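You operate a simulated robot arm through the tools that you are given. There is no shell and no other tool. Be economical: measure what you need, move in short steps, check, and stop when the job is done.

The job below is to be done with a simulated two-armed robot. You get a single attempt, and the scene is never put back.

Task
Brake the green cart, then hoist the white bundle onto it.
Fine: leave it hooked and latched, the weight off the hook.
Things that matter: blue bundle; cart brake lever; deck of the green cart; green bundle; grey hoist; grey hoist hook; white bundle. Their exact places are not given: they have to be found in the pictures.

The check looks at the end state, three seconds after you hand in, the way a careful person would. Anything else that was tipped, shoved, dropped, spilled or broken makes it a failure.

Robot
Two 7-joint arms with two-finger parallel grippers on one trunk, on a base that drives. Base frame: it is fixed to the floor where the robot stands at the start and does not move with it; the origin is under the middle of the robot, x ahead of it, y to its left, z up. Lengths are in mm, angles in degrees, forces in N, time in s.
The left shoulder is at the start at [50, 187, 910], the right one opposite. Places, roughly: cart brake lever [400, 0, 400]; deck of the green cart [700, -300, 200]; grey hoist [900, 300, 2900]; grey hoist hook [900, 300, 700]. Payload 3.43 kg a hand.
The TCP of each hand is the grasp point between the finger pads, 30 mm short of the fingertips. In the tool frame z runs along the fingers and y along their closing line. The gripper opens to 94 mm. The fingers are 28 mm wide and 10 mm thick; the gripper's body (50 by 96 mm) begins 55 mm behind the TCP.
Orientation is that of the tool frame in the base frame, as a unit quaternion [w, x, y, z]. With the fingers straight down and closing along the base's y, the tool's x points along the base's -x, its y along +y and its z along -z.

Tools
- The arms move only by the tool step_arm. It takes "left_series", "right_series" or both (then of equal length, played together; a hand with none holds still); each is a list of rows, each a list of 3 entries, a list of its own where there are three numbers: the shift along the tool's x, y, z in mm, then the turn, a rotation vector about the tool's x, y, z in degrees, then the opening, from 0 (shut) to 1 (fully open). In form: [[[dx, dy, dz], [rx, ry, rz], claw], ...]. A call has 1 to 12 rows; each row shifts and turns the commanded pose from where the row before left it, along the tool's axes as they then stand. A row lasts 0.2 s, in which the tool goes at most 50 mm and 8.6 degrees; a call with a longer step from one row to the next is refused whole, and so is a gripper value outside its range. A pose out of reach is approached as far as the arm can. The call stops where the force on the tool passes 90 N (or 10 N more than at its start, if that is more) or the arm is blocked; 0.2 s more then pass. The fingers move at their own pace (about 153 mm/s each) and stop on an object; they squeeze with about 21 N. The grip force told is the motor's: it shows also when the fingers shut on nothing. Time passes only in rows, and 0.2 s behind the last, so rows that do not move let the fingers close. The reply holds the time, the measured pose of the TCP, the force on the tool along the base axes, the opening and the grip force, in the units named above and with some noise, with the torque about the TCP (base axes, N m) and any sound that the robot's microphone picked up, and new pictures: "views" is both (left out), scene, wrist or none (wrist: the cameras of the hands that moved).
- Cameras (640 x 400 px; columns grow to the right, rows downward): "scene" is now at [123.4, -11.6, 1038.3]; the picture's right is [-0.19, -0.98, 0.00], its down [-0.86, 0.16, -0.48] and it looks along [0.48, -0.09, -0.87] (base axes); focal length 271 px, centre (320, 200). "left" rides on the left gripper at [76, -14, -102] in its tool frame; the picture's right is [0.18, 0.98, 0.00], its down [-0.75, 0.14, -0.64] and it looks along [-0.63, 0.12, 0.77] (tool axes); focal length 243 px, centre (320, 200). "right" rides on the right gripper at [76, 14, -102] in its tool frame; the picture's right is [-0.18, 0.98, 0.00], its down [-0.75, -0.14, -0.64] and it looks along [-0.63, -0.12, 0.77] (tool axes); focal length 243 px, centre (320, 200).
- move_column(by): slides the trunk up (or, below 0, down) by that many mm; the arms and the scene camera ride with it, the base frame stays. It gives what a move gives, with no picture.
- roll_base(legs): drives the robot by 1 to 6 legs, each [ahead, left, turn to the left] in mm, mm and degrees, along the robot's own axes; the way and the turn of a leg run together, so that a leg with both is an arc; at most 1500 mm and 180 degrees a leg. The arms and the cameras ride along, it lands a little off, and it stops where it bumps. It gives what a move gives, and a new picture of the scene camera.
- head_to(pan, tilt): turns the head with the scene camera to pan (to the left, within 80 degrees either way) and tilt (down, from -29 to 69), counted from straight ahead of the robot. It gives what a move gives, and a new picture of the scene camera.
- point_at(camera, pixels): for up to 12 pixels [column, row] of the newest picture of that camera ("zoom" is the newest enlarged one), the place [x, y, z] in the base frame of the surface seen there, good to about 2 mm. No time passes.
- inspect(camera, box): a new picture of the part [left, top, right, bottom] of that camera's present view, enlarged. No time passes.
- close_job(): hands the job in; it is judged then, once.

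Work in short steps. Measure before you move; look again where a grasp or a placing could have gone wrong, and mend it. You have 80 turns and 260 pictures in all, those below and enlarged ones among them. Open the grippers and draw the arms clear of the work before you hand the job in, unless the task says otherwise; then end with one line.

The tools are called after ">>>" as a command line: name --argument value ..., lists and objects as JSON in quotes. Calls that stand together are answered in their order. step_arm: Moves the arms, as the interface text tells. Its arguments: {"type":"object","properties":{"left_series":{"type":"array"},"right_series":{"type":"array"},"views":{"type":"string","enum":["both","scene","wrist","none"]}},"required":[]} The other tools are called the same way: move_column (by) slides the trunk up or down; roll_base (legs) drives the base; head_to (pan, tilt) turns the head that bears the scene camera; point_at (camera, pixels) gives the place of the surface under pixels of a picture; inspect (camera, box) takes an enlarged picture of a part of a camera's view; close_job () hands the job in.

At the start:

```text
time: 0.0
left_position: [364.0, 175.4, 692.0]
left_tcp_rot: [-0.001, 0.0, 1.0, 0.0]
left_ft_force: [0.1, 0.1, 0.4]
left_wrist_torque: [0.02, 0.03, 0.03]
left_gripper_width: 94.0
left_finger_force: 0.0
right_position: [328.2, -92.6, 665.4]
right_tcp_rot: [-0.001, 0.0, 1.0, 0.001]
right_ft_force: [-0.6, -1.0, -0.3]
right_wrist_torque: [-0.02, 0.0, 0.03]
right_gripper_width: 94.0
right_finger_force: 0.0
trunk travel left (down, up): [-125.0, 307.0]
robot x, y, heading: [-1.4, 1.2, 0.1]
head pan, tilt: [-10.9, 61.0]
```

scene: 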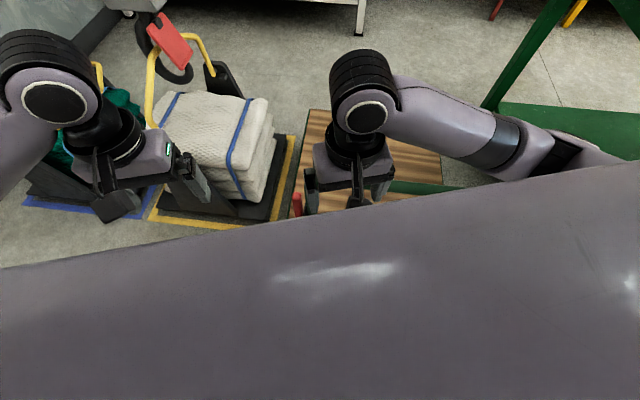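
right: 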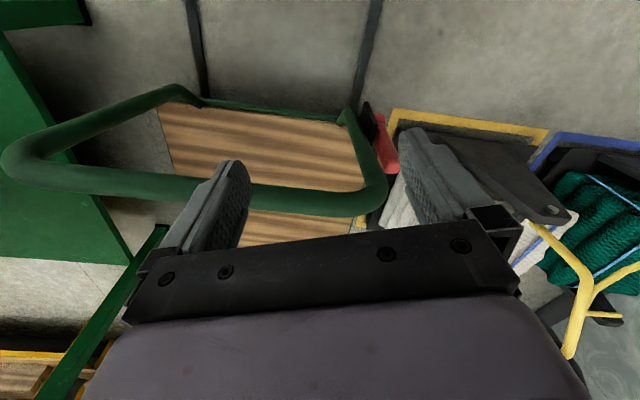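
left: 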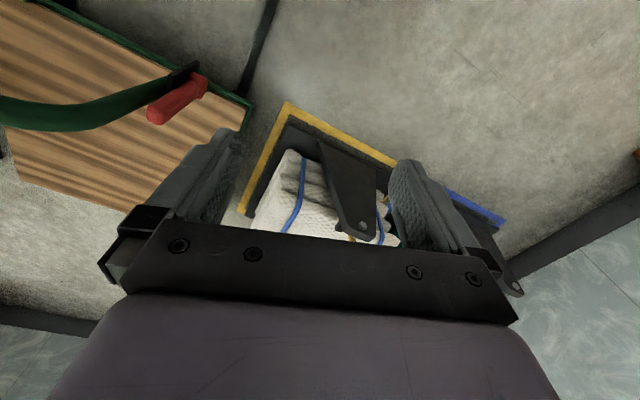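

The scene shows the white bundle around (220,140), the hook with a red latch around (170,50), and the cart deck behind the right hand. I tilt the head up to see the hoist and the whole layout.

>>> head_to --pan 10 --tilt 25

>>> head_to --pan -10 --tilt 45

```text
time: 1.0
left_position: [363.6, 175.4, 691.9]
left_tcp_rot: [-0.001, 0.0, 1.0, 0.0]
left_ft_force: [0.1, -0.5, -1.1]
left_wrist_torque: [0.0, -0.01, 0.02]
left_gripper_width: 94.1
left_finger_force: 0.0
right_position: [328.2, -93.4, 665.0]
right_tcp_rot: [0.0, 0.001, 1.0, 0.0]
right_ft_force: [0.4, 0.6, 0.4]
right_wrist_torque: [0.01, -0.01, -0.01]
right_gripper_width: 93.8
right_finger_force: 0.1
trunk travel left (down, up): [-125.0, 307.0]
robot x, y, heading: [3.6, 3.0, -0.2]
head pan, tilt: [10.0, 25.0]
```

scene: 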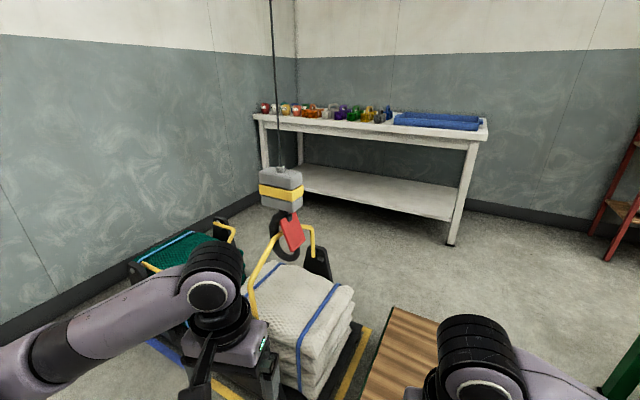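

```text
time: 1.9
left_position: [362.8, 174.0, 693.5]
left_tcp_rot: [-0.002, 0.0, 1.0, 0.001]
left_ft_force: [-0.4, -0.1, 0.4]
left_wrist_torque: [0.05, -0.02, -0.04]
left_gripper_width: 94.0
left_finger_force: 0.1
right_position: [329.1, -93.5, 665.5]
right_tcp_rot: [0.0, 0.0, 1.0, 0.0]
right_ft_force: [0.0, -0.1, 0.5]
right_wrist_torque: [0.0, -0.07, -0.02]
right_gripper_width: 93.8
right_finger_force: 0.1
trunk travel left (down, up): [-125.0, 307.0]
robot x, y, heading: [-1.0, -2.3, 0.2]
head pan, tilt: [-10.0, 45.0]
```

scene: 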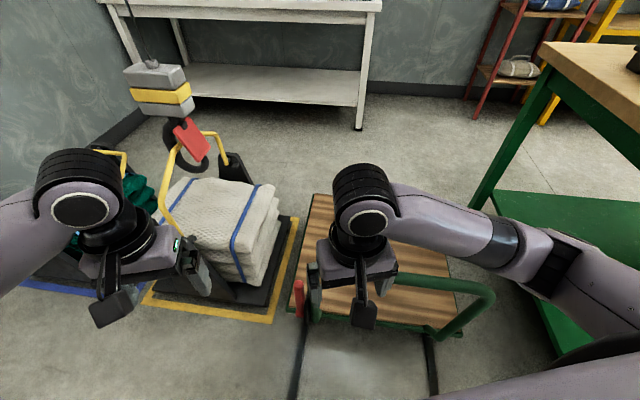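

The hook hangs by the white bundle's yellow bail. I enlarge the hook, look up for the hoist and its controls.

>>> inspect --camera "scene" --box '[80, 40, 320, 320]'

>>> point_at --camera "scene" --pixels '[[160, 95], [190, 140], [175, 160], [220, 134], [170, 200], [233, 210], [300, 285], [318, 200], [450, 325], [155, 68], [455, 285], [260, 305]]'

>>> head_to --pan 15 --tilt -25

```text
1.43 times, centred on (200, 180) of scene
```

zoom: 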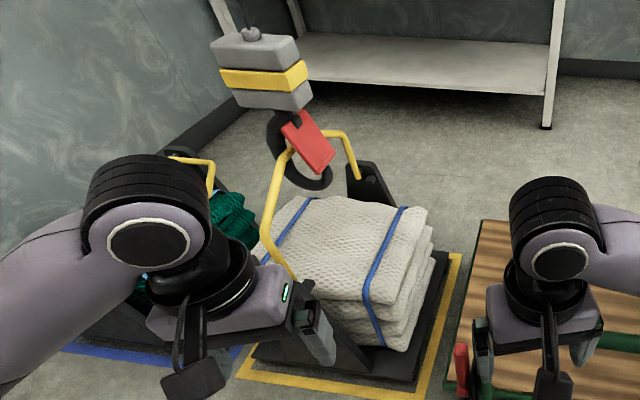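

```text
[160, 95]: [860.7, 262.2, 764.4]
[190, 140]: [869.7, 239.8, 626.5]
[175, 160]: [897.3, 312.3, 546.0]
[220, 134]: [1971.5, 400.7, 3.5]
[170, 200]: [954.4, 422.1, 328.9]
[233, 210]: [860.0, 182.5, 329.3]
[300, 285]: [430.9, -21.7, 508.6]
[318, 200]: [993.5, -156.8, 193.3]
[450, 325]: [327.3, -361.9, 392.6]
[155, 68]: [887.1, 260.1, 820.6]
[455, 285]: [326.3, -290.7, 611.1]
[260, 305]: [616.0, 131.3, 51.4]
```

```text
time: 3.3
left_position: [363.7, 174.6, 691.9]
left_tcp_rot: [-0.001, 0.0, 1.0, 0.0]
left_ft_force: [0.5, -0.4, 0.2]
left_wrist_torque: [0.0, 0.0, -0.03]
left_gripper_width: 94.0
left_finger_force: 0.1
right_position: [327.2, -93.4, 665.3]
right_tcp_rot: [0.0, 0.0, 1.0, 0.0]
right_ft_force: [-0.7, 1.0, 0.3]
right_wrist_torque: [-0.02, 0.03, 0.0]
right_gripper_width: 94.1
right_finger_force: 0.0
trunk travel left (down, up): [-125.0, 307.0]
robot x, y, heading: [0.4, -4.3, 0.1]
head pan, tilt: [15.0, -25.0]
```

scene: 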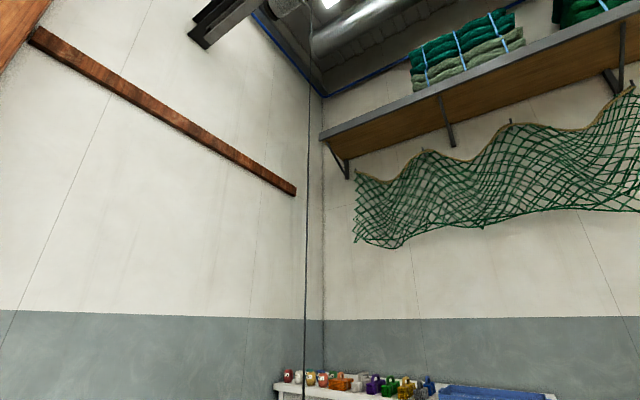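

The cable runs up to a jib; a pendant is not seen yet. I look left and right for it.

>>> head_to --pan 70 --tilt 5

>>> head_to --pan 35 --tilt -29

>>> head_to --pan -60 --tilt 20

>>> head_to --pan 30 --tilt 40

```text
time: 4.5
left_position: [363.3, 175.1, 692.9]
left_tcp_rot: [-0.001, 0.0, 1.0, -0.001]
left_ft_force: [0.7, -0.2, -0.9]
left_wrist_torque: [-0.01, 0.01, 0.01]
left_gripper_width: 94.2
left_finger_force: 0.1
right_position: [327.3, -92.5, 665.7]
right_tcp_rot: [0.0, 0.0, 1.0, 0.0]
right_ft_force: [-0.2, 0.6, 0.2]
right_wrist_torque: [-0.03, 0.02, -0.01]
right_gripper_width: 94.1
right_finger_force: 0.1
trunk travel left (down, up): [-125.0, 307.0]
robot x, y, heading: [-1.5, 1.1, 0.1]
head pan, tilt: [70.0, 5.0]
```

scene: 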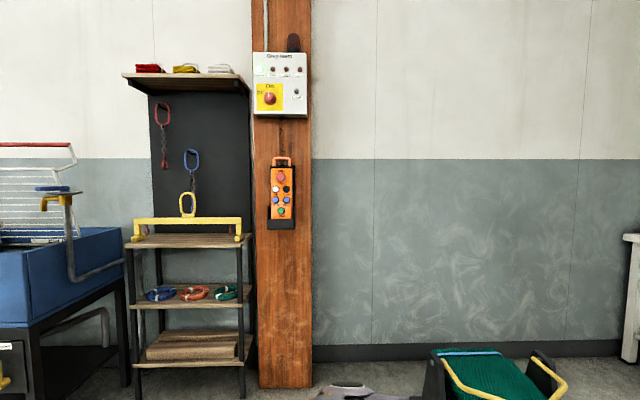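

```text
time: 5.5
left_position: [362.5, 173.9, 691.3]
left_tcp_rot: [0.0, 0.0, 1.0, 0.0]
left_ft_force: [-0.6, 0.1, -0.3]
left_wrist_torque: [0.02, 0.02, -0.01]
left_gripper_width: 93.9
left_finger_force: 0.0
right_position: [327.7, -93.4, 665.6]
right_tcp_rot: [-0.001, 0.0, 1.0, 0.0]
right_ft_force: [0.8, 0.4, 0.2]
right_wrist_torque: [0.03, -0.01, 0.02]
right_gripper_width: 94.1
right_finger_force: 0.1
trunk travel left (down, up): [-125.0, 307.0]
robot x, y, heading: [1.4, 1.3, 0.1]
head pan, tilt: [35.0, -28.6]
```

scene: 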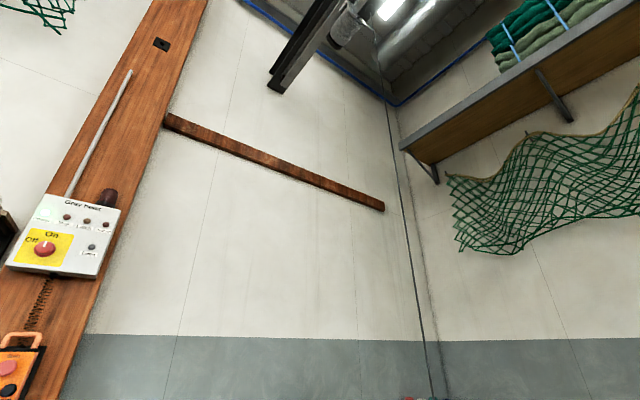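

```text
time: 7.2
left_position: [363.7, 174.9, 692.7]
left_tcp_rot: [-0.001, 0.0, 1.0, 0.0]
left_ft_force: [-0.2, 0.8, -0.6]
left_wrist_torque: [0.0, 0.01, 0.0]
left_gripper_width: 93.9
left_finger_force: 0.1
right_position: [328.6, -92.8, 664.1]
right_tcp_rot: [0.0, 0.0, 1.0, 0.0]
right_ft_force: [-0.5, -0.1, 0.2]
right_wrist_torque: [0.03, -0.02, -0.01]
right_gripper_width: 94.0
right_finger_force: 0.0
trunk travel left (down, up): [-125.0, 307.0]
robot x, y, heading: [-1.8, -4.2, -0.1]
head pan, tilt: [-60.0, 20.0]
```

scene: 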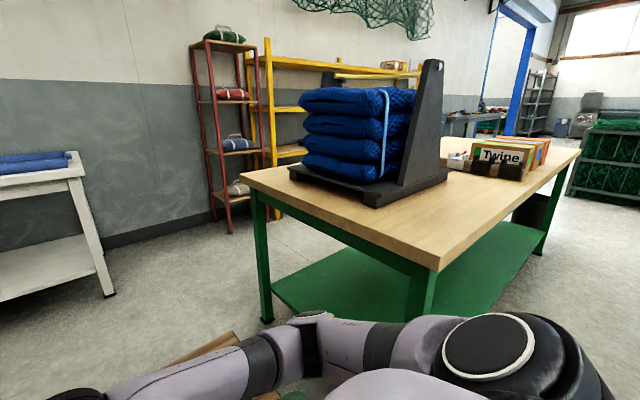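

```text
time: 8.9
left_position: [363.3, 174.6, 692.1]
left_tcp_rot: [-0.001, 0.0, 1.0, 0.0]
left_ft_force: [0.1, 0.6, -0.1]
left_wrist_torque: [-0.02, 0.01, -0.03]
left_gripper_width: 94.3
left_finger_force: 0.0
right_position: [328.1, -93.6, 666.5]
right_tcp_rot: [0.0, -0.001, 1.0, 0.0]
right_ft_force: [0.9, -0.1, 0.2]
right_wrist_torque: [0.0, 0.0, -0.03]
right_gripper_width: 93.9
right_finger_force: 0.0
trunk travel left (down, up): [-125.0, 307.0]
robot x, y, heading: [0.3, -1.3, -0.0]
head pan, tilt: [30.0, 40.0]
```

scene: 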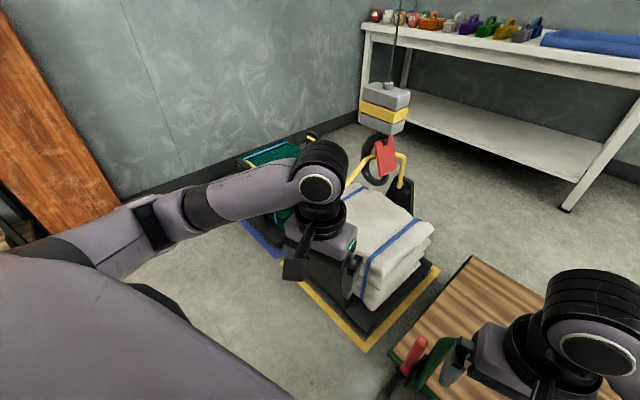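

A pillar at the left carries a control panel and an orange pendant. I look there and enlarge.

>>> head_to --pan 75 --tilt 0

>>> inspect --camera "scene" --box '[250, 60, 410, 160]'

>>> inspect --camera "scene" --box '[280, 170, 380, 260]'

```text
time: 10.0
left_position: [363.0, 174.9, 693.2]
left_tcp_rot: [-0.001, 0.001, 1.0, 0.0]
left_ft_force: [0.6, -0.2, 0.0]
left_wrist_torque: [0.02, 0.0, 0.03]
left_gripper_width: 93.9
left_finger_force: 0.2
right_position: [327.5, -93.3, 665.4]
right_tcp_rot: [-0.001, 0.0, 1.0, 0.0]
right_ft_force: [-0.8, -0.4, 0.0]
right_wrist_torque: [0.02, 0.02, -0.03]
right_gripper_width: 93.7
right_finger_force: 0.0
trunk travel left (down, up): [-125.0, 307.0]
robot x, y, heading: [-1.0, 0.6, -0.0]
head pan, tilt: [75.0, 0.0]
```

scene: 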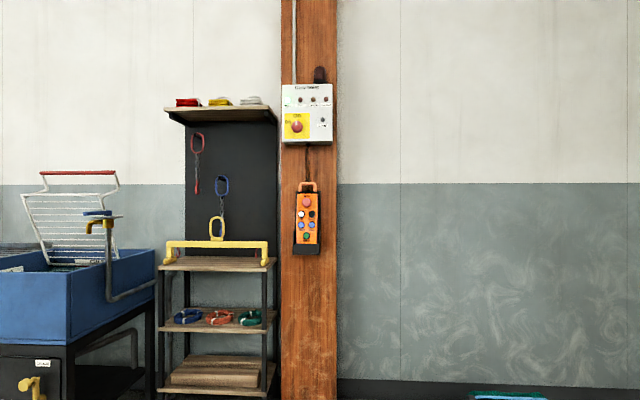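

```text
4.00 times, centred on (330, 110) of scene
```

zoom: 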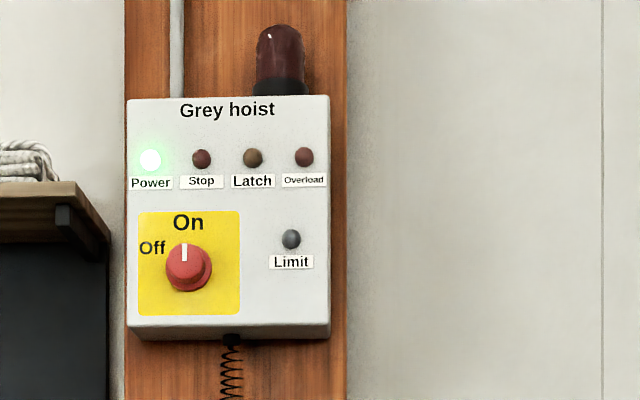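

```text
4.44 times, centred on (330, 215) of scene
```

zoom: 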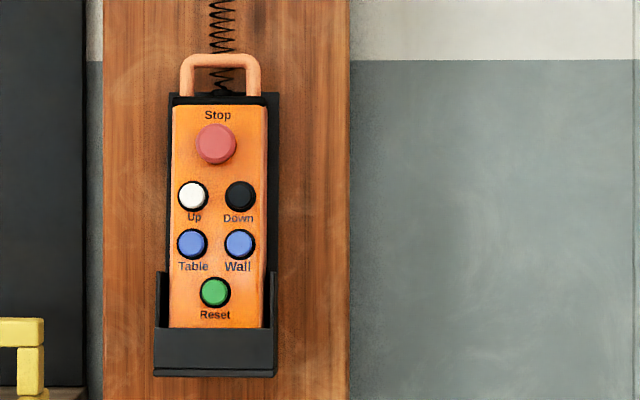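

The power lamp is on; the pendant has Up, Down, Table, Wall, Stop, Reset. I measure the button places in the enlarged picture.

>>> point_at --camera "zoom" --pixels '[[216, 143], [192, 196], [239, 195], [192, 243], [239, 243], [216, 291], [178, 300], [258, 300], [216, 75], [120, 200], [216, 350], [218, 220]]'

>>> head_to --pan 45 --tilt -20

>>> head_to --pan 20 --tilt 50

>>> head_to --pan -30 --tilt 55

```text
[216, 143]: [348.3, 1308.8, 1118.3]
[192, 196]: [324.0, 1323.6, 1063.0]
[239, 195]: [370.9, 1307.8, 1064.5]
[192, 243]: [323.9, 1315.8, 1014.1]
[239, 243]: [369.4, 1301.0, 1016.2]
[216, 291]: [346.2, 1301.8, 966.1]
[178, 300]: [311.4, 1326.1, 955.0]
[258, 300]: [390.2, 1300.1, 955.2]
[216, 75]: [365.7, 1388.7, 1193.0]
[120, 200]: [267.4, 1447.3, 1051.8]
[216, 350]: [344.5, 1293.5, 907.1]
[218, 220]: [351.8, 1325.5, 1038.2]
```

```text
time: 10.9
left_position: [362.9, 175.8, 691.7]
left_tcp_rot: [-0.001, -0.001, 1.0, 0.001]
left_ft_force: [0.4, 0.5, -0.4]
left_wrist_torque: [-0.01, -0.01, 0.0]
left_gripper_width: 94.2
left_finger_force: 0.1
right_position: [328.8, -91.7, 665.6]
right_tcp_rot: [0.0, 0.0, 1.0, 0.001]
right_ft_force: [-0.5, 0.4, -0.1]
right_wrist_torque: [-0.01, 0.01, -0.02]
right_gripper_width: 94.1
right_finger_force: 0.1
trunk travel left (down, up): [-125.0, 307.0]
robot x, y, heading: [-1.2, 0.5, -0.2]
head pan, tilt: [45.0, -20.0]
```

scene: 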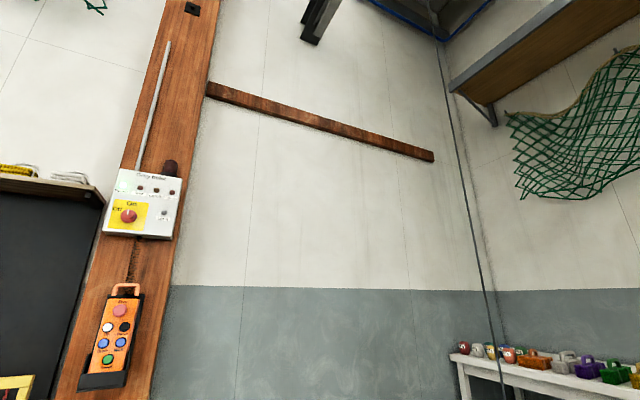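

```text
time: 12.3
left_position: [362.0, 174.0, 692.1]
left_tcp_rot: [-0.001, -0.001, 1.0, 0.0]
left_ft_force: [0.3, -0.5, 0.5]
left_wrist_torque: [0.0, -0.01, -0.01]
left_gripper_width: 94.1
left_finger_force: 0.0
right_position: [327.4, -93.0, 666.4]
right_tcp_rot: [0.0, 0.0, 1.0, 0.0]
right_ft_force: [-0.1, 0.2, -1.3]
right_wrist_torque: [-0.01, 0.04, -0.01]
right_gripper_width: 93.9
right_finger_force: 0.0
trunk travel left (down, up): [-125.0, 307.0]
robot x, y, heading: [1.0, 0.3, 0.1]
head pan, tilt: [20.0, 50.0]
```

scene: 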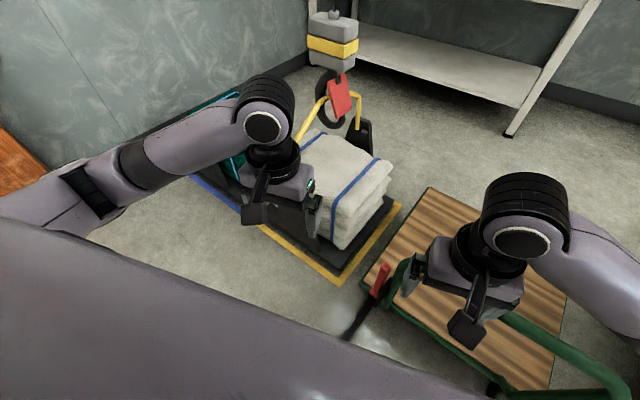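

```text
time: 13.5
left_position: [363.3, 174.8, 692.5]
left_tcp_rot: [-0.001, 0.0, 1.0, -0.001]
left_ft_force: [-0.3, 0.1, 0.2]
left_wrist_torque: [0.02, -0.01, 0.02]
left_gripper_width: 93.9
left_finger_force: 0.1
right_position: [328.2, -92.0, 664.7]
right_tcp_rot: [0.0, 0.0, 1.0, 0.0]
right_ft_force: [1.0, -1.0, -0.7]
right_wrist_torque: [-0.03, 0.01, 0.01]
right_gripper_width: 93.8
right_finger_force: 0.0
trunk travel left (down, up): [-125.0, 307.0]
robot x, y, heading: [0.3, -2.0, -0.1]
head pan, tilt: [-30.0, 55.0]
```

scene: 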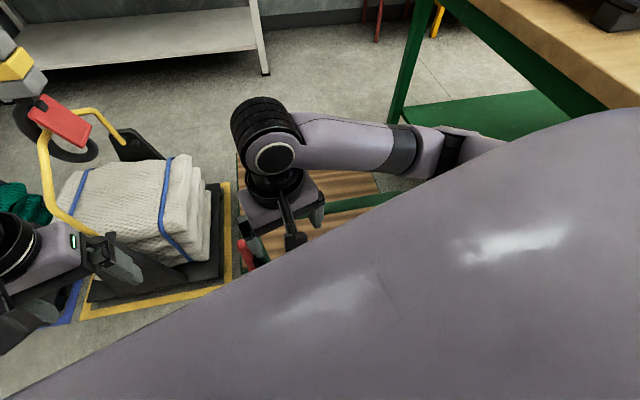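

The red lever sits next to the cart's handle. I enlarge it in both wrist views and measure it, plus the deck.

>>> inspect --camera "left" --box '[80, 40, 280, 165]'

>>> point_at --camera "left" --pixels '[[157, 113], [180, 95], [203, 83], [190, 70], [250, 105], [85, 60], [120, 30], [50, 190], [100, 125], [285, 103], [240, 215], [130, 90]]'

>>> inspect --camera "right" --box '[300, 80, 460, 240]'

>>> point_at --camera "right" --pixels '[[385, 155], [368, 110], [208, 103], [340, 118], [375, 190], [10, 150], [280, 200], [270, 140], [170, 130], [200, 60], [350, 80], [390, 108]]'

```text
3.20 times, centred on (180, 102) of left
```

zoom: 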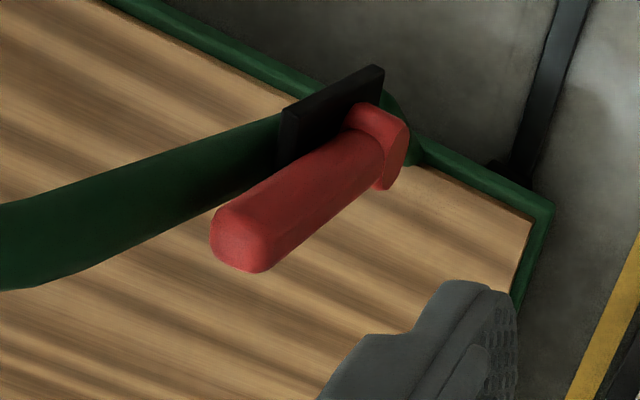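

```text
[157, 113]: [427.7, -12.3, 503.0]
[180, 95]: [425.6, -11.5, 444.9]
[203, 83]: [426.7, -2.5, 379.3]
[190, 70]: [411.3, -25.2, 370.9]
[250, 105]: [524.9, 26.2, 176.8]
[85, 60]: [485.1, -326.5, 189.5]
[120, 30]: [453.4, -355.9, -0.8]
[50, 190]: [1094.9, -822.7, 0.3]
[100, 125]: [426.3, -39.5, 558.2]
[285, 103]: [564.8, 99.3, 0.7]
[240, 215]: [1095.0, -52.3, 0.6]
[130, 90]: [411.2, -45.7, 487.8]
```

```text
2.50 times, centred on (380, 160) of right
```

zoom: 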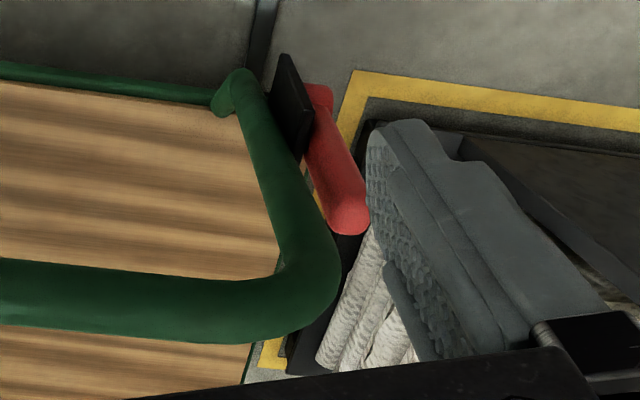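

```text
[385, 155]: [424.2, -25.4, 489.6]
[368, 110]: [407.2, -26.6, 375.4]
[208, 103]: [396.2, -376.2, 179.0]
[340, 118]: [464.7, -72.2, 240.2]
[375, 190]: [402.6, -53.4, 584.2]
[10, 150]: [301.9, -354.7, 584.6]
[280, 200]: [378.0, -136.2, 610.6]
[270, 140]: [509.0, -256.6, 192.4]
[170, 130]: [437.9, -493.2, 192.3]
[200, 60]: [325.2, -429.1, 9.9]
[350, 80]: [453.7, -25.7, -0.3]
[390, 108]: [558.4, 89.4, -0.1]
```

The lever pivots at about (426,-8,375) with its grip upright to z 505 and its pivot axis along y. I look closer for a marking that says which way is braked.

>>> head_to --pan 5 --tilt 60

>>> inspect --camera "scene" --box '[320, 180, 480, 280]'

```text
time: 14.5
left_position: [362.8, 173.8, 692.9]
left_tcp_rot: [-0.001, -0.001, 1.0, 0.0]
left_ft_force: [-0.1, 0.5, -0.1]
left_wrist_torque: [-0.01, -0.01, -0.02]
left_gripper_width: 93.9
left_finger_force: 0.0
right_position: [329.0, -93.7, 665.4]
right_tcp_rot: [-0.001, 0.0, 1.0, 0.0]
right_ft_force: [0.1, -0.5, 0.4]
right_wrist_torque: [-0.03, 0.02, -0.02]
right_gripper_width: 94.3
right_finger_force: 0.0
trunk travel left (down, up): [-125.0, 307.0]
robot x, y, heading: [1.4, -0.9, -0.1]
head pan, tilt: [5.0, 60.0]
```

scene: 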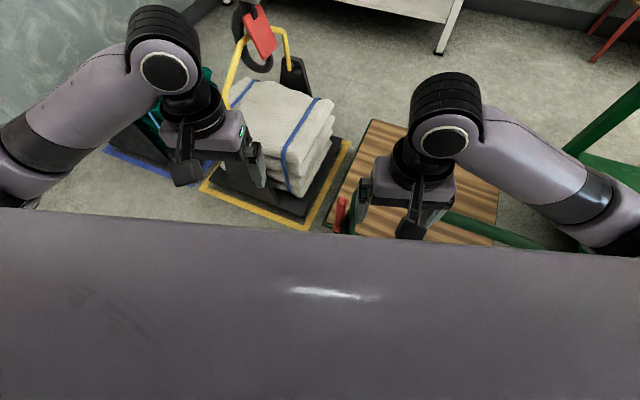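

```text
4.00 times, centred on (400, 230) of scene
```

zoom: 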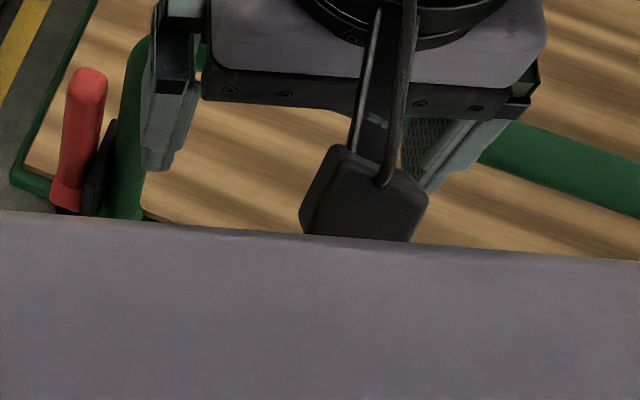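

I raise the trunk for clearance over the cart handle and back off 500 mm to see the lever and cart freely.

>>> move_column --by 150

>>> roll_base --legs '[[-500, 0, 0]]'

>>> head_to --pan 0 --tilt 40

```text
time: 16.3
left_position: [364.2, 175.2, 842.9]
left_tcp_rot: [-0.001, 0.0, 1.0, 0.0]
left_ft_force: [0.6, 0.3, 0.2]
left_wrist_torque: [-0.02, -0.03, -0.01]
left_gripper_width: 94.1
left_finger_force: 0.1
right_position: [328.0, -93.4, 815.4]
right_tcp_rot: [0.0, 0.0, 1.0, 0.001]
right_ft_force: [-0.1, 0.1, -0.1]
right_wrist_torque: [0.0, 0.02, 0.02]
right_gripper_width: 94.1
right_finger_force: 0.0
trunk travel left (down, up): [-275.0, 157.0]
robot x, y, heading: [2.2, -1.8, 0.3]
head pan, tilt: [5.0, 60.0]
```

```text
time: 19.3
left_position: [-151.0, 174.0, 841.5]
left_tcp_rot: [-0.001, 0.0, 1.0, 0.0]
left_ft_force: [-0.5, 0.6, -0.2]
left_wrist_torque: [-0.01, 0.01, -0.03]
left_gripper_width: 93.8
left_finger_force: 0.0
right_position: [-182.8, -92.7, 816.3]
right_tcp_rot: [0.0, -0.001, 1.0, 0.0]
right_ft_force: [0.2, 0.2, -0.1]
right_wrist_torque: [0.0, 0.01, -0.05]
right_gripper_width: 94.2
right_finger_force: 0.1
trunk travel left (down, up): [-275.0, 157.0]
robot x, y, heading: [-512.2, -1.5, -0.1]
head pan, tilt: [5.0, 60.0]
```

scene: 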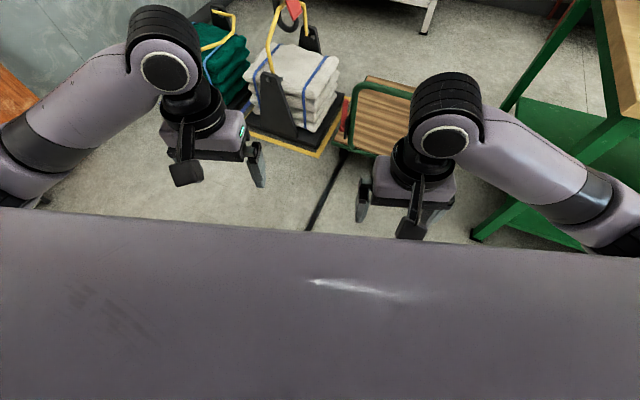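

```text
time: 20.1
left_position: [-150.7, 174.5, 843.0]
left_tcp_rot: [-0.001, -0.001, 1.0, 0.0]
left_ft_force: [0.4, -1.0, -0.4]
left_wrist_torque: [0.01, 0.0, -0.04]
left_gripper_width: 94.2
left_finger_force: 0.0
right_position: [-183.9, -93.4, 814.4]
right_tcp_rot: [0.0, -0.001, 1.0, 0.0]
right_ft_force: [0.2, 0.2, 0.7]
right_wrist_torque: [0.01, -0.03, -0.03]
right_gripper_width: 94.1
right_finger_force: 0.0
trunk travel left (down, up): [-275.0, 157.0]
robot x, y, heading: [-516.9, -0.1, 0.1]
head pan, tilt: [0.0, 40.0]
```

scene: 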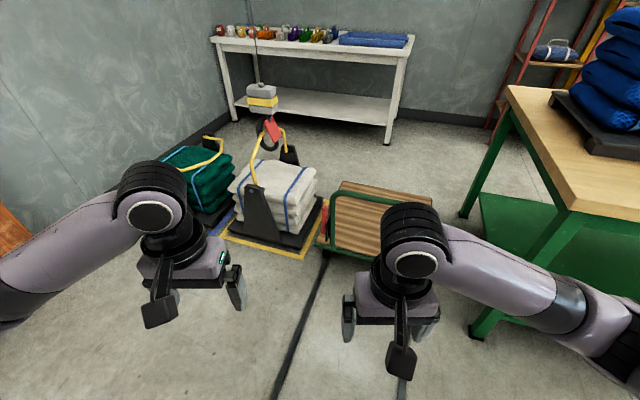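

Now the cart, lever and bundle are clear of the arms. I enlarge the lever and the hook.

>>> inspect --camera "scene" --box '[290, 180, 390, 260]'

>>> point_at --camera "scene" --pixels '[[343, 184], [434, 199], [322, 243], [380, 210], [310, 205], [330, 195], [270, 205], [305, 255], [265, 233], [238, 190], [315, 180], [297, 210]]'

>>> inspect --camera "scene" --box '[220, 80, 320, 170]'

>>> point_at --camera "zoom" --pixels '[[320, 325], [340, 220], [275, 100], [270, 260], [310, 195], [310, 290], [430, 190], [490, 300], [240, 280], [190, 390], [370, 265], [300, 165]]'

```text
5.00 times, centred on (340, 220) of scene
```

zoom: 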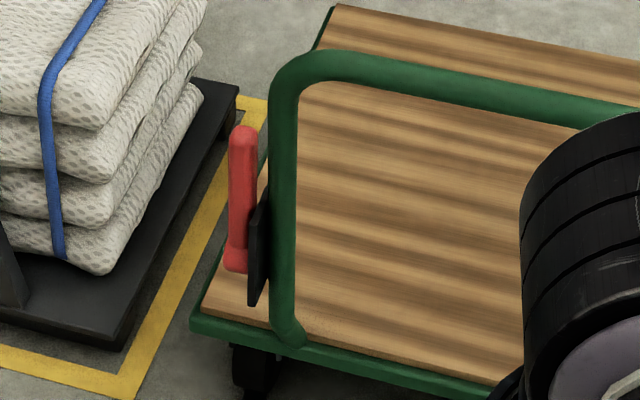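

```text
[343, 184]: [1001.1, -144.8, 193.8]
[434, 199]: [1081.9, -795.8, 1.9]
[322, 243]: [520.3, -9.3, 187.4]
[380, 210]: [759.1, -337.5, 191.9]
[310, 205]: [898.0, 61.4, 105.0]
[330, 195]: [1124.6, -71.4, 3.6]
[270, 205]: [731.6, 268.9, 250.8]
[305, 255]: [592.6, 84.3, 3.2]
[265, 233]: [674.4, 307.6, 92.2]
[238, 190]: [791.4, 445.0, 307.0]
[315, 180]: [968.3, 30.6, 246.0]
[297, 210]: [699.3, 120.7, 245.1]
```

```text
4.44 times, centred on (270, 125) of scene
```

zoom: 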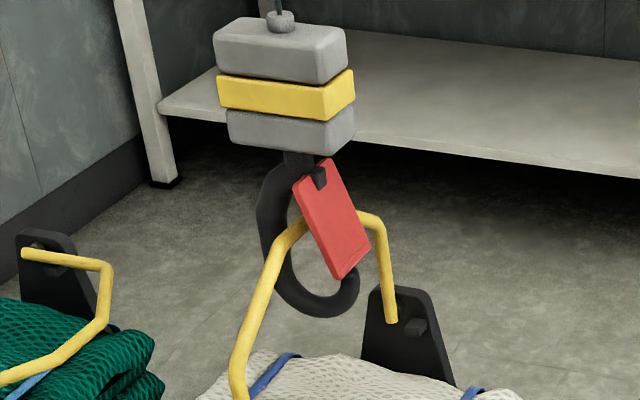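

```text
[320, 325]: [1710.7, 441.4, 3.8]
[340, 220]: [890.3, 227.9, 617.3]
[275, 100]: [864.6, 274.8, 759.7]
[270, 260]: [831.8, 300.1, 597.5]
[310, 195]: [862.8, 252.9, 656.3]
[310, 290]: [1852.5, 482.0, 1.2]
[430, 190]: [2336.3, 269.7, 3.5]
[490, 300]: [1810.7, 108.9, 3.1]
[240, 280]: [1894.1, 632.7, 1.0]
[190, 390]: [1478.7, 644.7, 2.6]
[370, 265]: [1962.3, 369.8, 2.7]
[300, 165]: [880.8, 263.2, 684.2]
```

The bail's top bar seems to run through or near the hook mouth, and the latch hangs across it. I drive toward the pillar (left), where both the pendant and the hook can be viewed, and look at both from there.

>>> roll_base --legs '[[400, 650, 0], [0, 0, 50]]'

>>> head_to --pan -75 --tilt 30

>>> inspect --camera "scene" --box '[280, 60, 480, 200]'

```text
time: 26.6
left_position: [-38.1, 1048.8, 842.6]
left_tcp_rot: [-0.001, -0.441, 0.898, -0.001]
left_ft_force: [0.3, 1.1, 0.7]
left_wrist_torque: [0.0, 0.0, 0.0]
left_gripper_width: 94.0
left_finger_force: 0.1
right_position: [153.3, 857.3, 816.7]
right_tcp_rot: [-0.001, -0.441, 0.898, 0.0]
right_ft_force: [0.9, 0.1, 0.2]
right_wrist_torque: [-0.02, -0.03, -0.01]
right_gripper_width: 94.1
right_finger_force: 0.1
trunk travel left (down, up): [-275.0, 157.0]
robot x, y, heading: [-121.9, 653.3, 52.4]
head pan, tilt: [0.0, 40.0]
```

scene: 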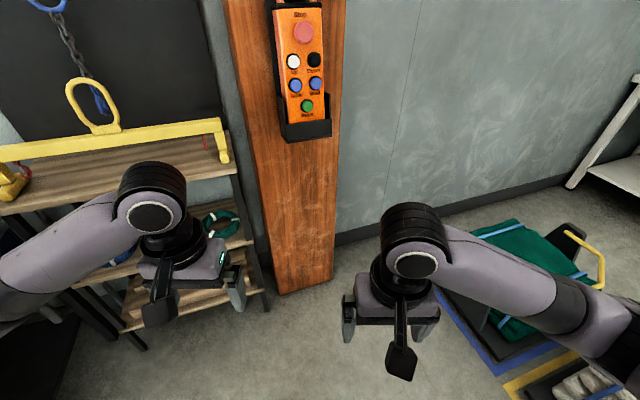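

```text
time: 28.0
left_position: [-37.8, 1050.0, 842.6]
left_tcp_rot: [-0.001, -0.441, 0.897, 0.0]
left_ft_force: [0.2, 0.5, -0.4]
left_wrist_torque: [0.03, 0.01, 0.0]
left_gripper_width: 94.1
left_finger_force: 0.0
right_position: [153.9, 857.1, 815.3]
right_tcp_rot: [0.0, -0.441, 0.897, 0.0]
right_ft_force: [-0.6, 0.0, -0.6]
right_wrist_torque: [0.02, 0.03, 0.03]
right_gripper_width: 94.1
right_finger_force: 0.0
trunk travel left (down, up): [-275.0, 157.0]
robot x, y, heading: [-119.2, 653.0, 52.5]
head pan, tilt: [-75.0, 30.0]
```

scene: 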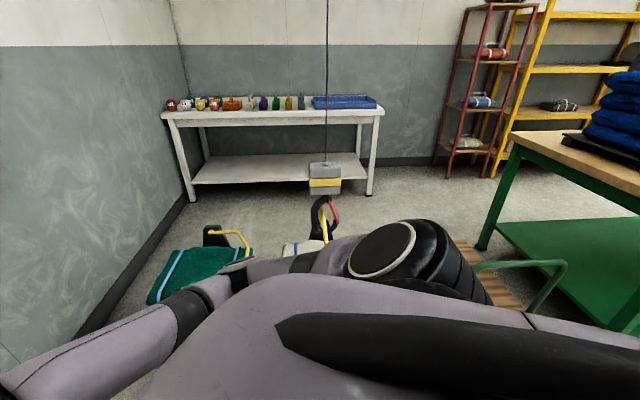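

```text
2.86 times, centred on (380, 130) of scene
```

zoom: 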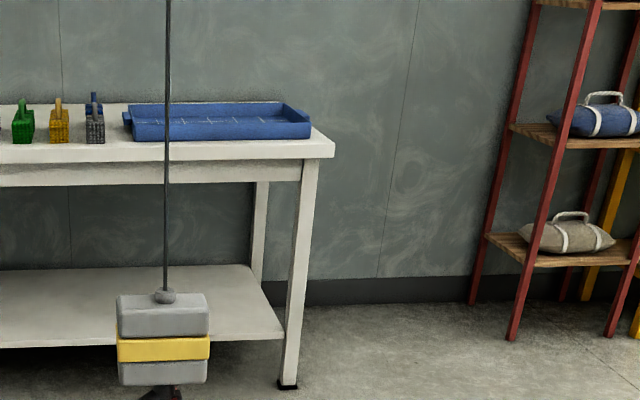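

The hook is visible at (325,215). I enlarge it.

>>> inspect --camera "scene" --box '[285, 160, 365, 250]'

>>> point_at --camera "zoom" --pixels '[[320, 170], [360, 185], [375, 240], [300, 200], [290, 260], [330, 280], [340, 330], [310, 310], [355, 215], [320, 225], [320, 60]]'

```text
4.44 times, centred on (325, 205) of scene
```

zoom: 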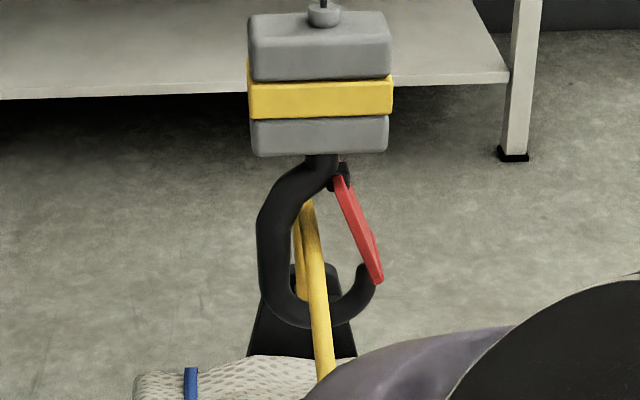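

```text
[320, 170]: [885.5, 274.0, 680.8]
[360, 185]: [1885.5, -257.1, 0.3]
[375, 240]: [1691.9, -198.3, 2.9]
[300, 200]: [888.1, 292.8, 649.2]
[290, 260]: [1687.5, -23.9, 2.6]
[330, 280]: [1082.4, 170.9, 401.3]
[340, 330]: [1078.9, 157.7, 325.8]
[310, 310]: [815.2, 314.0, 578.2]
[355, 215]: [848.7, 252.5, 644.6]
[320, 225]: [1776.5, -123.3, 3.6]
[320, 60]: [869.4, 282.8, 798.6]
```

The bail already lies inside the hook with the red latch resting against the hook tip. Next I go to a spot where the head camera sees the lever from its open (+y) side.

>>> roll_base --legs '[[0, 0, -90], [238, -195, 0]]'

>>> head_to --pan 0 --tilt 48

>>> inspect --camera "scene" --box '[240, 130, 400, 270]'

```text
time: 33.8
left_position: [351.0, 295.3, 841.7]
left_tcp_rot: [-0.001, 0.305, 0.952, 0.0]
left_ft_force: [-0.1, 0.5, -0.2]
left_wrist_torque: [0.01, -0.02, 0.03]
left_gripper_width: 93.8
left_finger_force: 0.0
right_position: [167.6, 96.9, 815.3]
right_tcp_rot: [0.0, 0.304, 0.953, -0.001]
right_ft_force: [0.1, 0.3, 0.9]
right_wrist_torque: [0.0, -0.02, 0.01]
right_gripper_width: 93.9
right_finger_force: 0.0
trunk travel left (down, up): [-275.0, 157.0]
robot x, y, heading: [-46.4, 362.8, -35.6]
head pan, tilt: [-75.0, 30.0]
```

scene: 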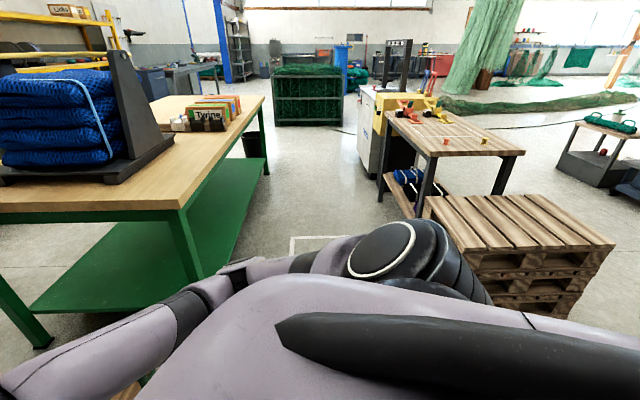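

```text
time: 35.3
left_position: [350.5, 295.1, 843.2]
left_tcp_rot: [-0.001, 0.305, 0.952, 0.0]
left_ft_force: [0.8, -0.3, 0.0]
left_wrist_torque: [0.01, 0.02, 0.01]
left_gripper_width: 94.0
left_finger_force: 0.0
right_position: [167.0, 97.3, 815.9]
right_tcp_rot: [0.0, 0.304, 0.953, 0.001]
right_ft_force: [-0.2, 0.1, -0.4]
right_wrist_torque: [0.01, -0.02, 0.02]
right_gripper_width: 93.9
right_finger_force: 0.1
trunk travel left (down, up): [-275.0, 157.0]
robot x, y, heading: [-47.1, 363.2, -35.4]
head pan, tilt: [0.0, 48.0]
```

scene: 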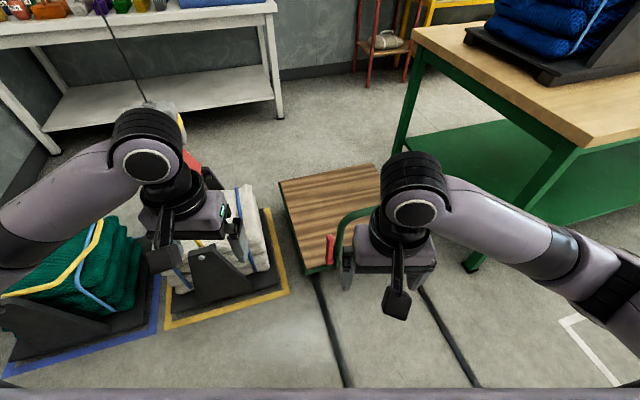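

```text
2.86 times, centred on (320, 200) of scene
```

zoom: 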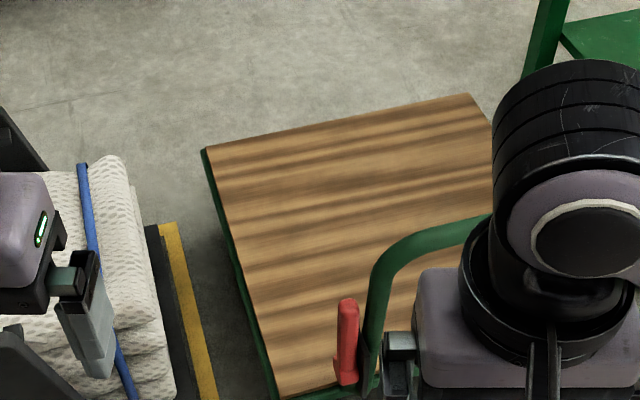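

I enlarge the lever itself and measure the deck corners.

>>> point_at --camera "zoom" --pixels '[[207, 150], [470, 95], [282, 395], [348, 305], [348, 370], [340, 340], [368, 340], [385, 270], [156, 235], [172, 225], [120, 170], [165, 380]]'

>>> inspect --camera "scene" --box '[300, 220, 360, 280]'

>>> point_at --camera "scene" --pixels '[[320, 290], [350, 370], [440, 310], [200, 260]]'

```text
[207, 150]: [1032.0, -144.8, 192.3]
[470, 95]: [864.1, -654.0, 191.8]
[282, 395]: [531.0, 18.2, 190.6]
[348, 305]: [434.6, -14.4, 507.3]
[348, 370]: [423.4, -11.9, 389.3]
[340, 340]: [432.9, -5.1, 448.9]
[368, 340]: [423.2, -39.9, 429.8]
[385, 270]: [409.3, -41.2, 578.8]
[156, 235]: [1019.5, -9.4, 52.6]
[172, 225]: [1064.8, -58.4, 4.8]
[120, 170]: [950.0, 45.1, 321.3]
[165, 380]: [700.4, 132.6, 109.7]
```

```text
6.67 times, centred on (330, 250) of scene
```

zoom: 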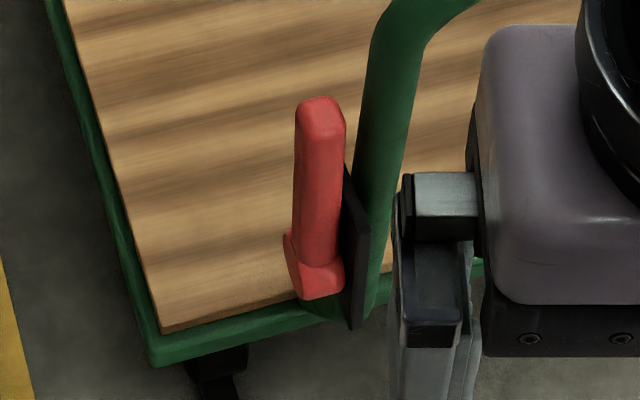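

```text
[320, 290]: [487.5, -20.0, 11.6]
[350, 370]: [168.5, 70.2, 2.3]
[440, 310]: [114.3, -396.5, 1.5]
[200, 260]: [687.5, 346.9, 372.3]
```

The deck corners give a deck centre near (698,-318), yaw about -18°. The hook is at x≈880, so I check the jib's direction to know where the bundle will travel.

>>> head_to --pan 60 --tilt -29

>>> head_to --pan 25 --tilt -29

```text
time: 36.8
left_position: [350.3, 295.7, 842.7]
left_tcp_rot: [-0.001, 0.305, 0.953, 0.001]
left_ft_force: [-0.6, -0.2, -0.6]
left_wrist_torque: [0.02, -0.02, 0.0]
left_gripper_width: 93.9
left_finger_force: 0.0
right_position: [166.5, 98.0, 816.1]
right_tcp_rot: [0.0, 0.304, 0.953, 0.0]
right_ft_force: [-0.2, 0.9, 0.1]
right_wrist_torque: [-0.01, -0.03, -0.02]
right_gripper_width: 93.9
right_finger_force: 0.1
trunk travel left (down, up): [-275.0, 157.0]
robot x, y, heading: [-45.3, 360.8, -35.1]
head pan, tilt: [60.0, -28.6]
```

scene: 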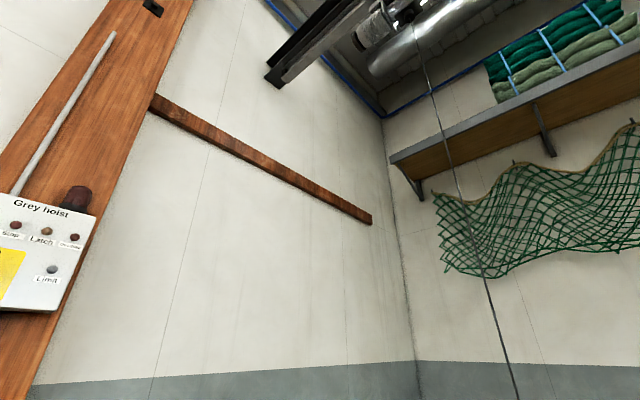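

```text
time: 37.8
left_position: [351.6, 296.2, 843.2]
left_tcp_rot: [-0.001, 0.305, 0.952, 0.0]
left_ft_force: [1.1, -0.1, -0.4]
left_wrist_torque: [-0.02, 0.03, 0.01]
left_gripper_width: 94.2
left_finger_force: 0.0
right_position: [167.1, 96.7, 815.1]
right_tcp_rot: [0.0, 0.304, 0.953, 0.0]
right_ft_force: [0.9, -0.4, -1.2]
right_wrist_torque: [-0.01, -0.03, 0.03]
right_gripper_width: 93.9
right_finger_force: 0.0
trunk travel left (down, up): [-275.0, 157.0]
robot x, y, heading: [-48.2, 362.9, -35.2]
head pan, tilt: [25.0, -28.6]
```

scene: 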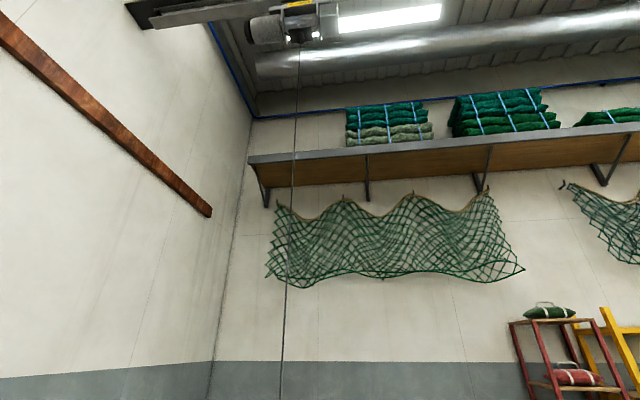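

The beam and trolley show at top, with the cable from (300,40). I measure points on the beam.

>>> point_at --camera "scene" --pixels '[[140, 25], [150, 10], [190, 10], [220, 5], [260, 30], [300, 8], [300, 40], [283, 350], [295, 120]]'

>>> inspect --camera "scene" --box '[120, 0, 360, 100]'

>>> head_to --pan 0 --tilt -29

```text
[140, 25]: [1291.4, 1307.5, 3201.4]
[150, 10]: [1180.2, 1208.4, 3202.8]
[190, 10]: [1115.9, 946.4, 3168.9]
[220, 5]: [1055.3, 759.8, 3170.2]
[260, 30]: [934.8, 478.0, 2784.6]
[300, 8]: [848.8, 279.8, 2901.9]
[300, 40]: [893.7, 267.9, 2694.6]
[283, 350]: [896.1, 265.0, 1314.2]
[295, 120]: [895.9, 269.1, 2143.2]
```

```text
2.67 times, centred on (240, 50) of scene
```

zoom: 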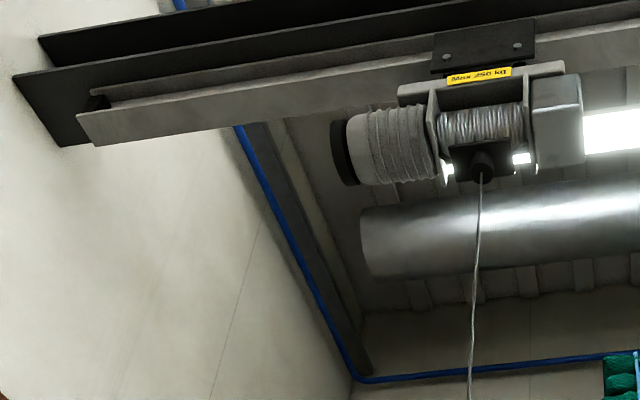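

```text
time: 38.7
left_position: [351.5, 295.0, 842.1]
left_tcp_rot: [-0.001, 0.305, 0.952, 0.0]
left_ft_force: [-0.3, 0.7, 0.5]
left_wrist_torque: [-0.02, -0.03, 0.0]
left_gripper_width: 94.3
left_finger_force: 0.0
right_position: [167.0, 97.0, 816.6]
right_tcp_rot: [0.0, 0.303, 0.953, 0.0]
right_ft_force: [0.4, -0.4, -0.1]
right_wrist_torque: [0.04, -0.01, -0.01]
right_gripper_width: 94.0
right_finger_force: 0.1
trunk travel left (down, up): [-275.0, 157.0]
robot x, y, heading: [-46.0, 363.3, -35.3]
head pan, tilt: [0.0, -28.6]
```

scene: 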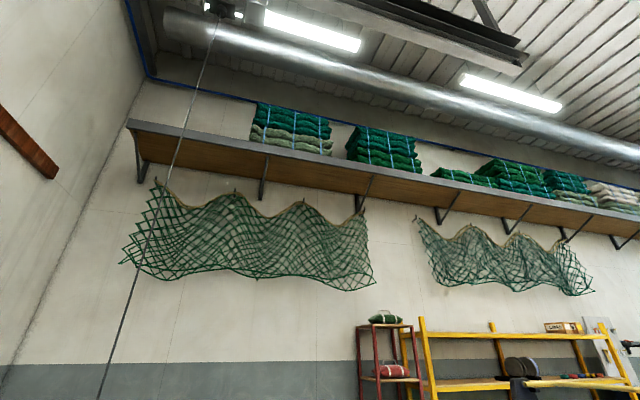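

The beam runs along (0.31,0.95), parallel to the cart's cross axis, and passes right over the deck centre, about 618 mm from the hook toward the table. Now I drive to face the lever along the cart's axis (heading -18°), with the lever in front of the left hand.

>>> roll_base --legs '[[0, 0, 17.3], [134, -359, 0]]'

>>> head_to --pan 15 --tilt 60

```text
time: 42.1
left_position: [367.8, 33.7, 842.7]
left_tcp_rot: [0.0, 0.158, 0.987, 0.0]
left_ft_force: [0.4, 0.8, -0.3]
left_wrist_torque: [0.03, 0.01, -0.01]
left_gripper_width: 94.0
left_finger_force: 0.0
right_position: [251.6, -209.8, 815.6]
right_tcp_rot: [0.001, 0.157, 0.988, 0.0]
right_ft_force: [-0.8, -0.3, 0.2]
right_wrist_torque: [-0.02, -0.03, 0.01]
right_gripper_width: 94.0
right_finger_force: 0.2
trunk travel left (down, up): [-275.0, 157.0]
robot x, y, heading: [-35.4, -19.2, -18.1]
head pan, tilt: [0.0, -28.6]
```

scene: 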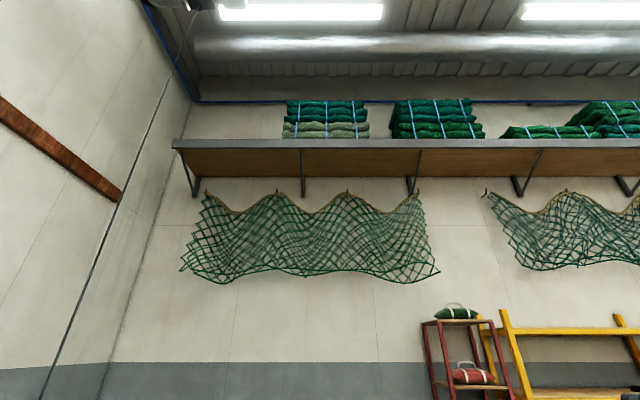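

```text
time: 43.7
left_position: [367.0, 34.0, 841.3]
left_tcp_rot: [-0.001, 0.158, 0.987, 0.0]
left_ft_force: [0.6, 0.5, -0.1]
left_wrist_torque: [0.0, -0.01, 0.02]
left_gripper_width: 93.7
left_finger_force: 0.1
right_position: [251.7, -208.7, 815.4]
right_tcp_rot: [0.0, 0.157, 0.988, 0.0]
right_ft_force: [-0.3, -1.1, 0.0]
right_wrist_torque: [-0.01, -0.01, -0.02]
right_gripper_width: 94.1
right_finger_force: 0.1
trunk travel left (down, up): [-275.0, 157.0]
robot x, y, heading: [-32.4, -17.2, -18.1]
head pan, tilt: [15.0, 60.0]
```

scene: 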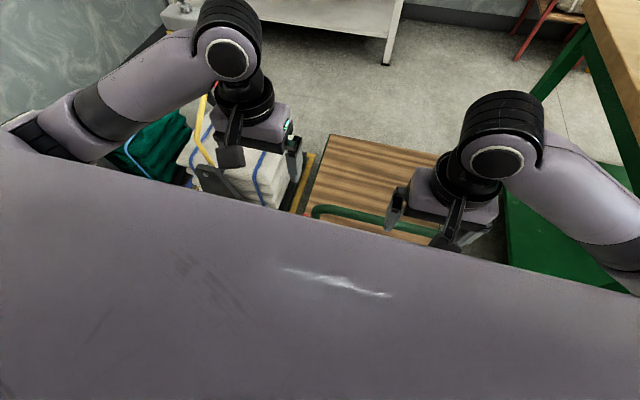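

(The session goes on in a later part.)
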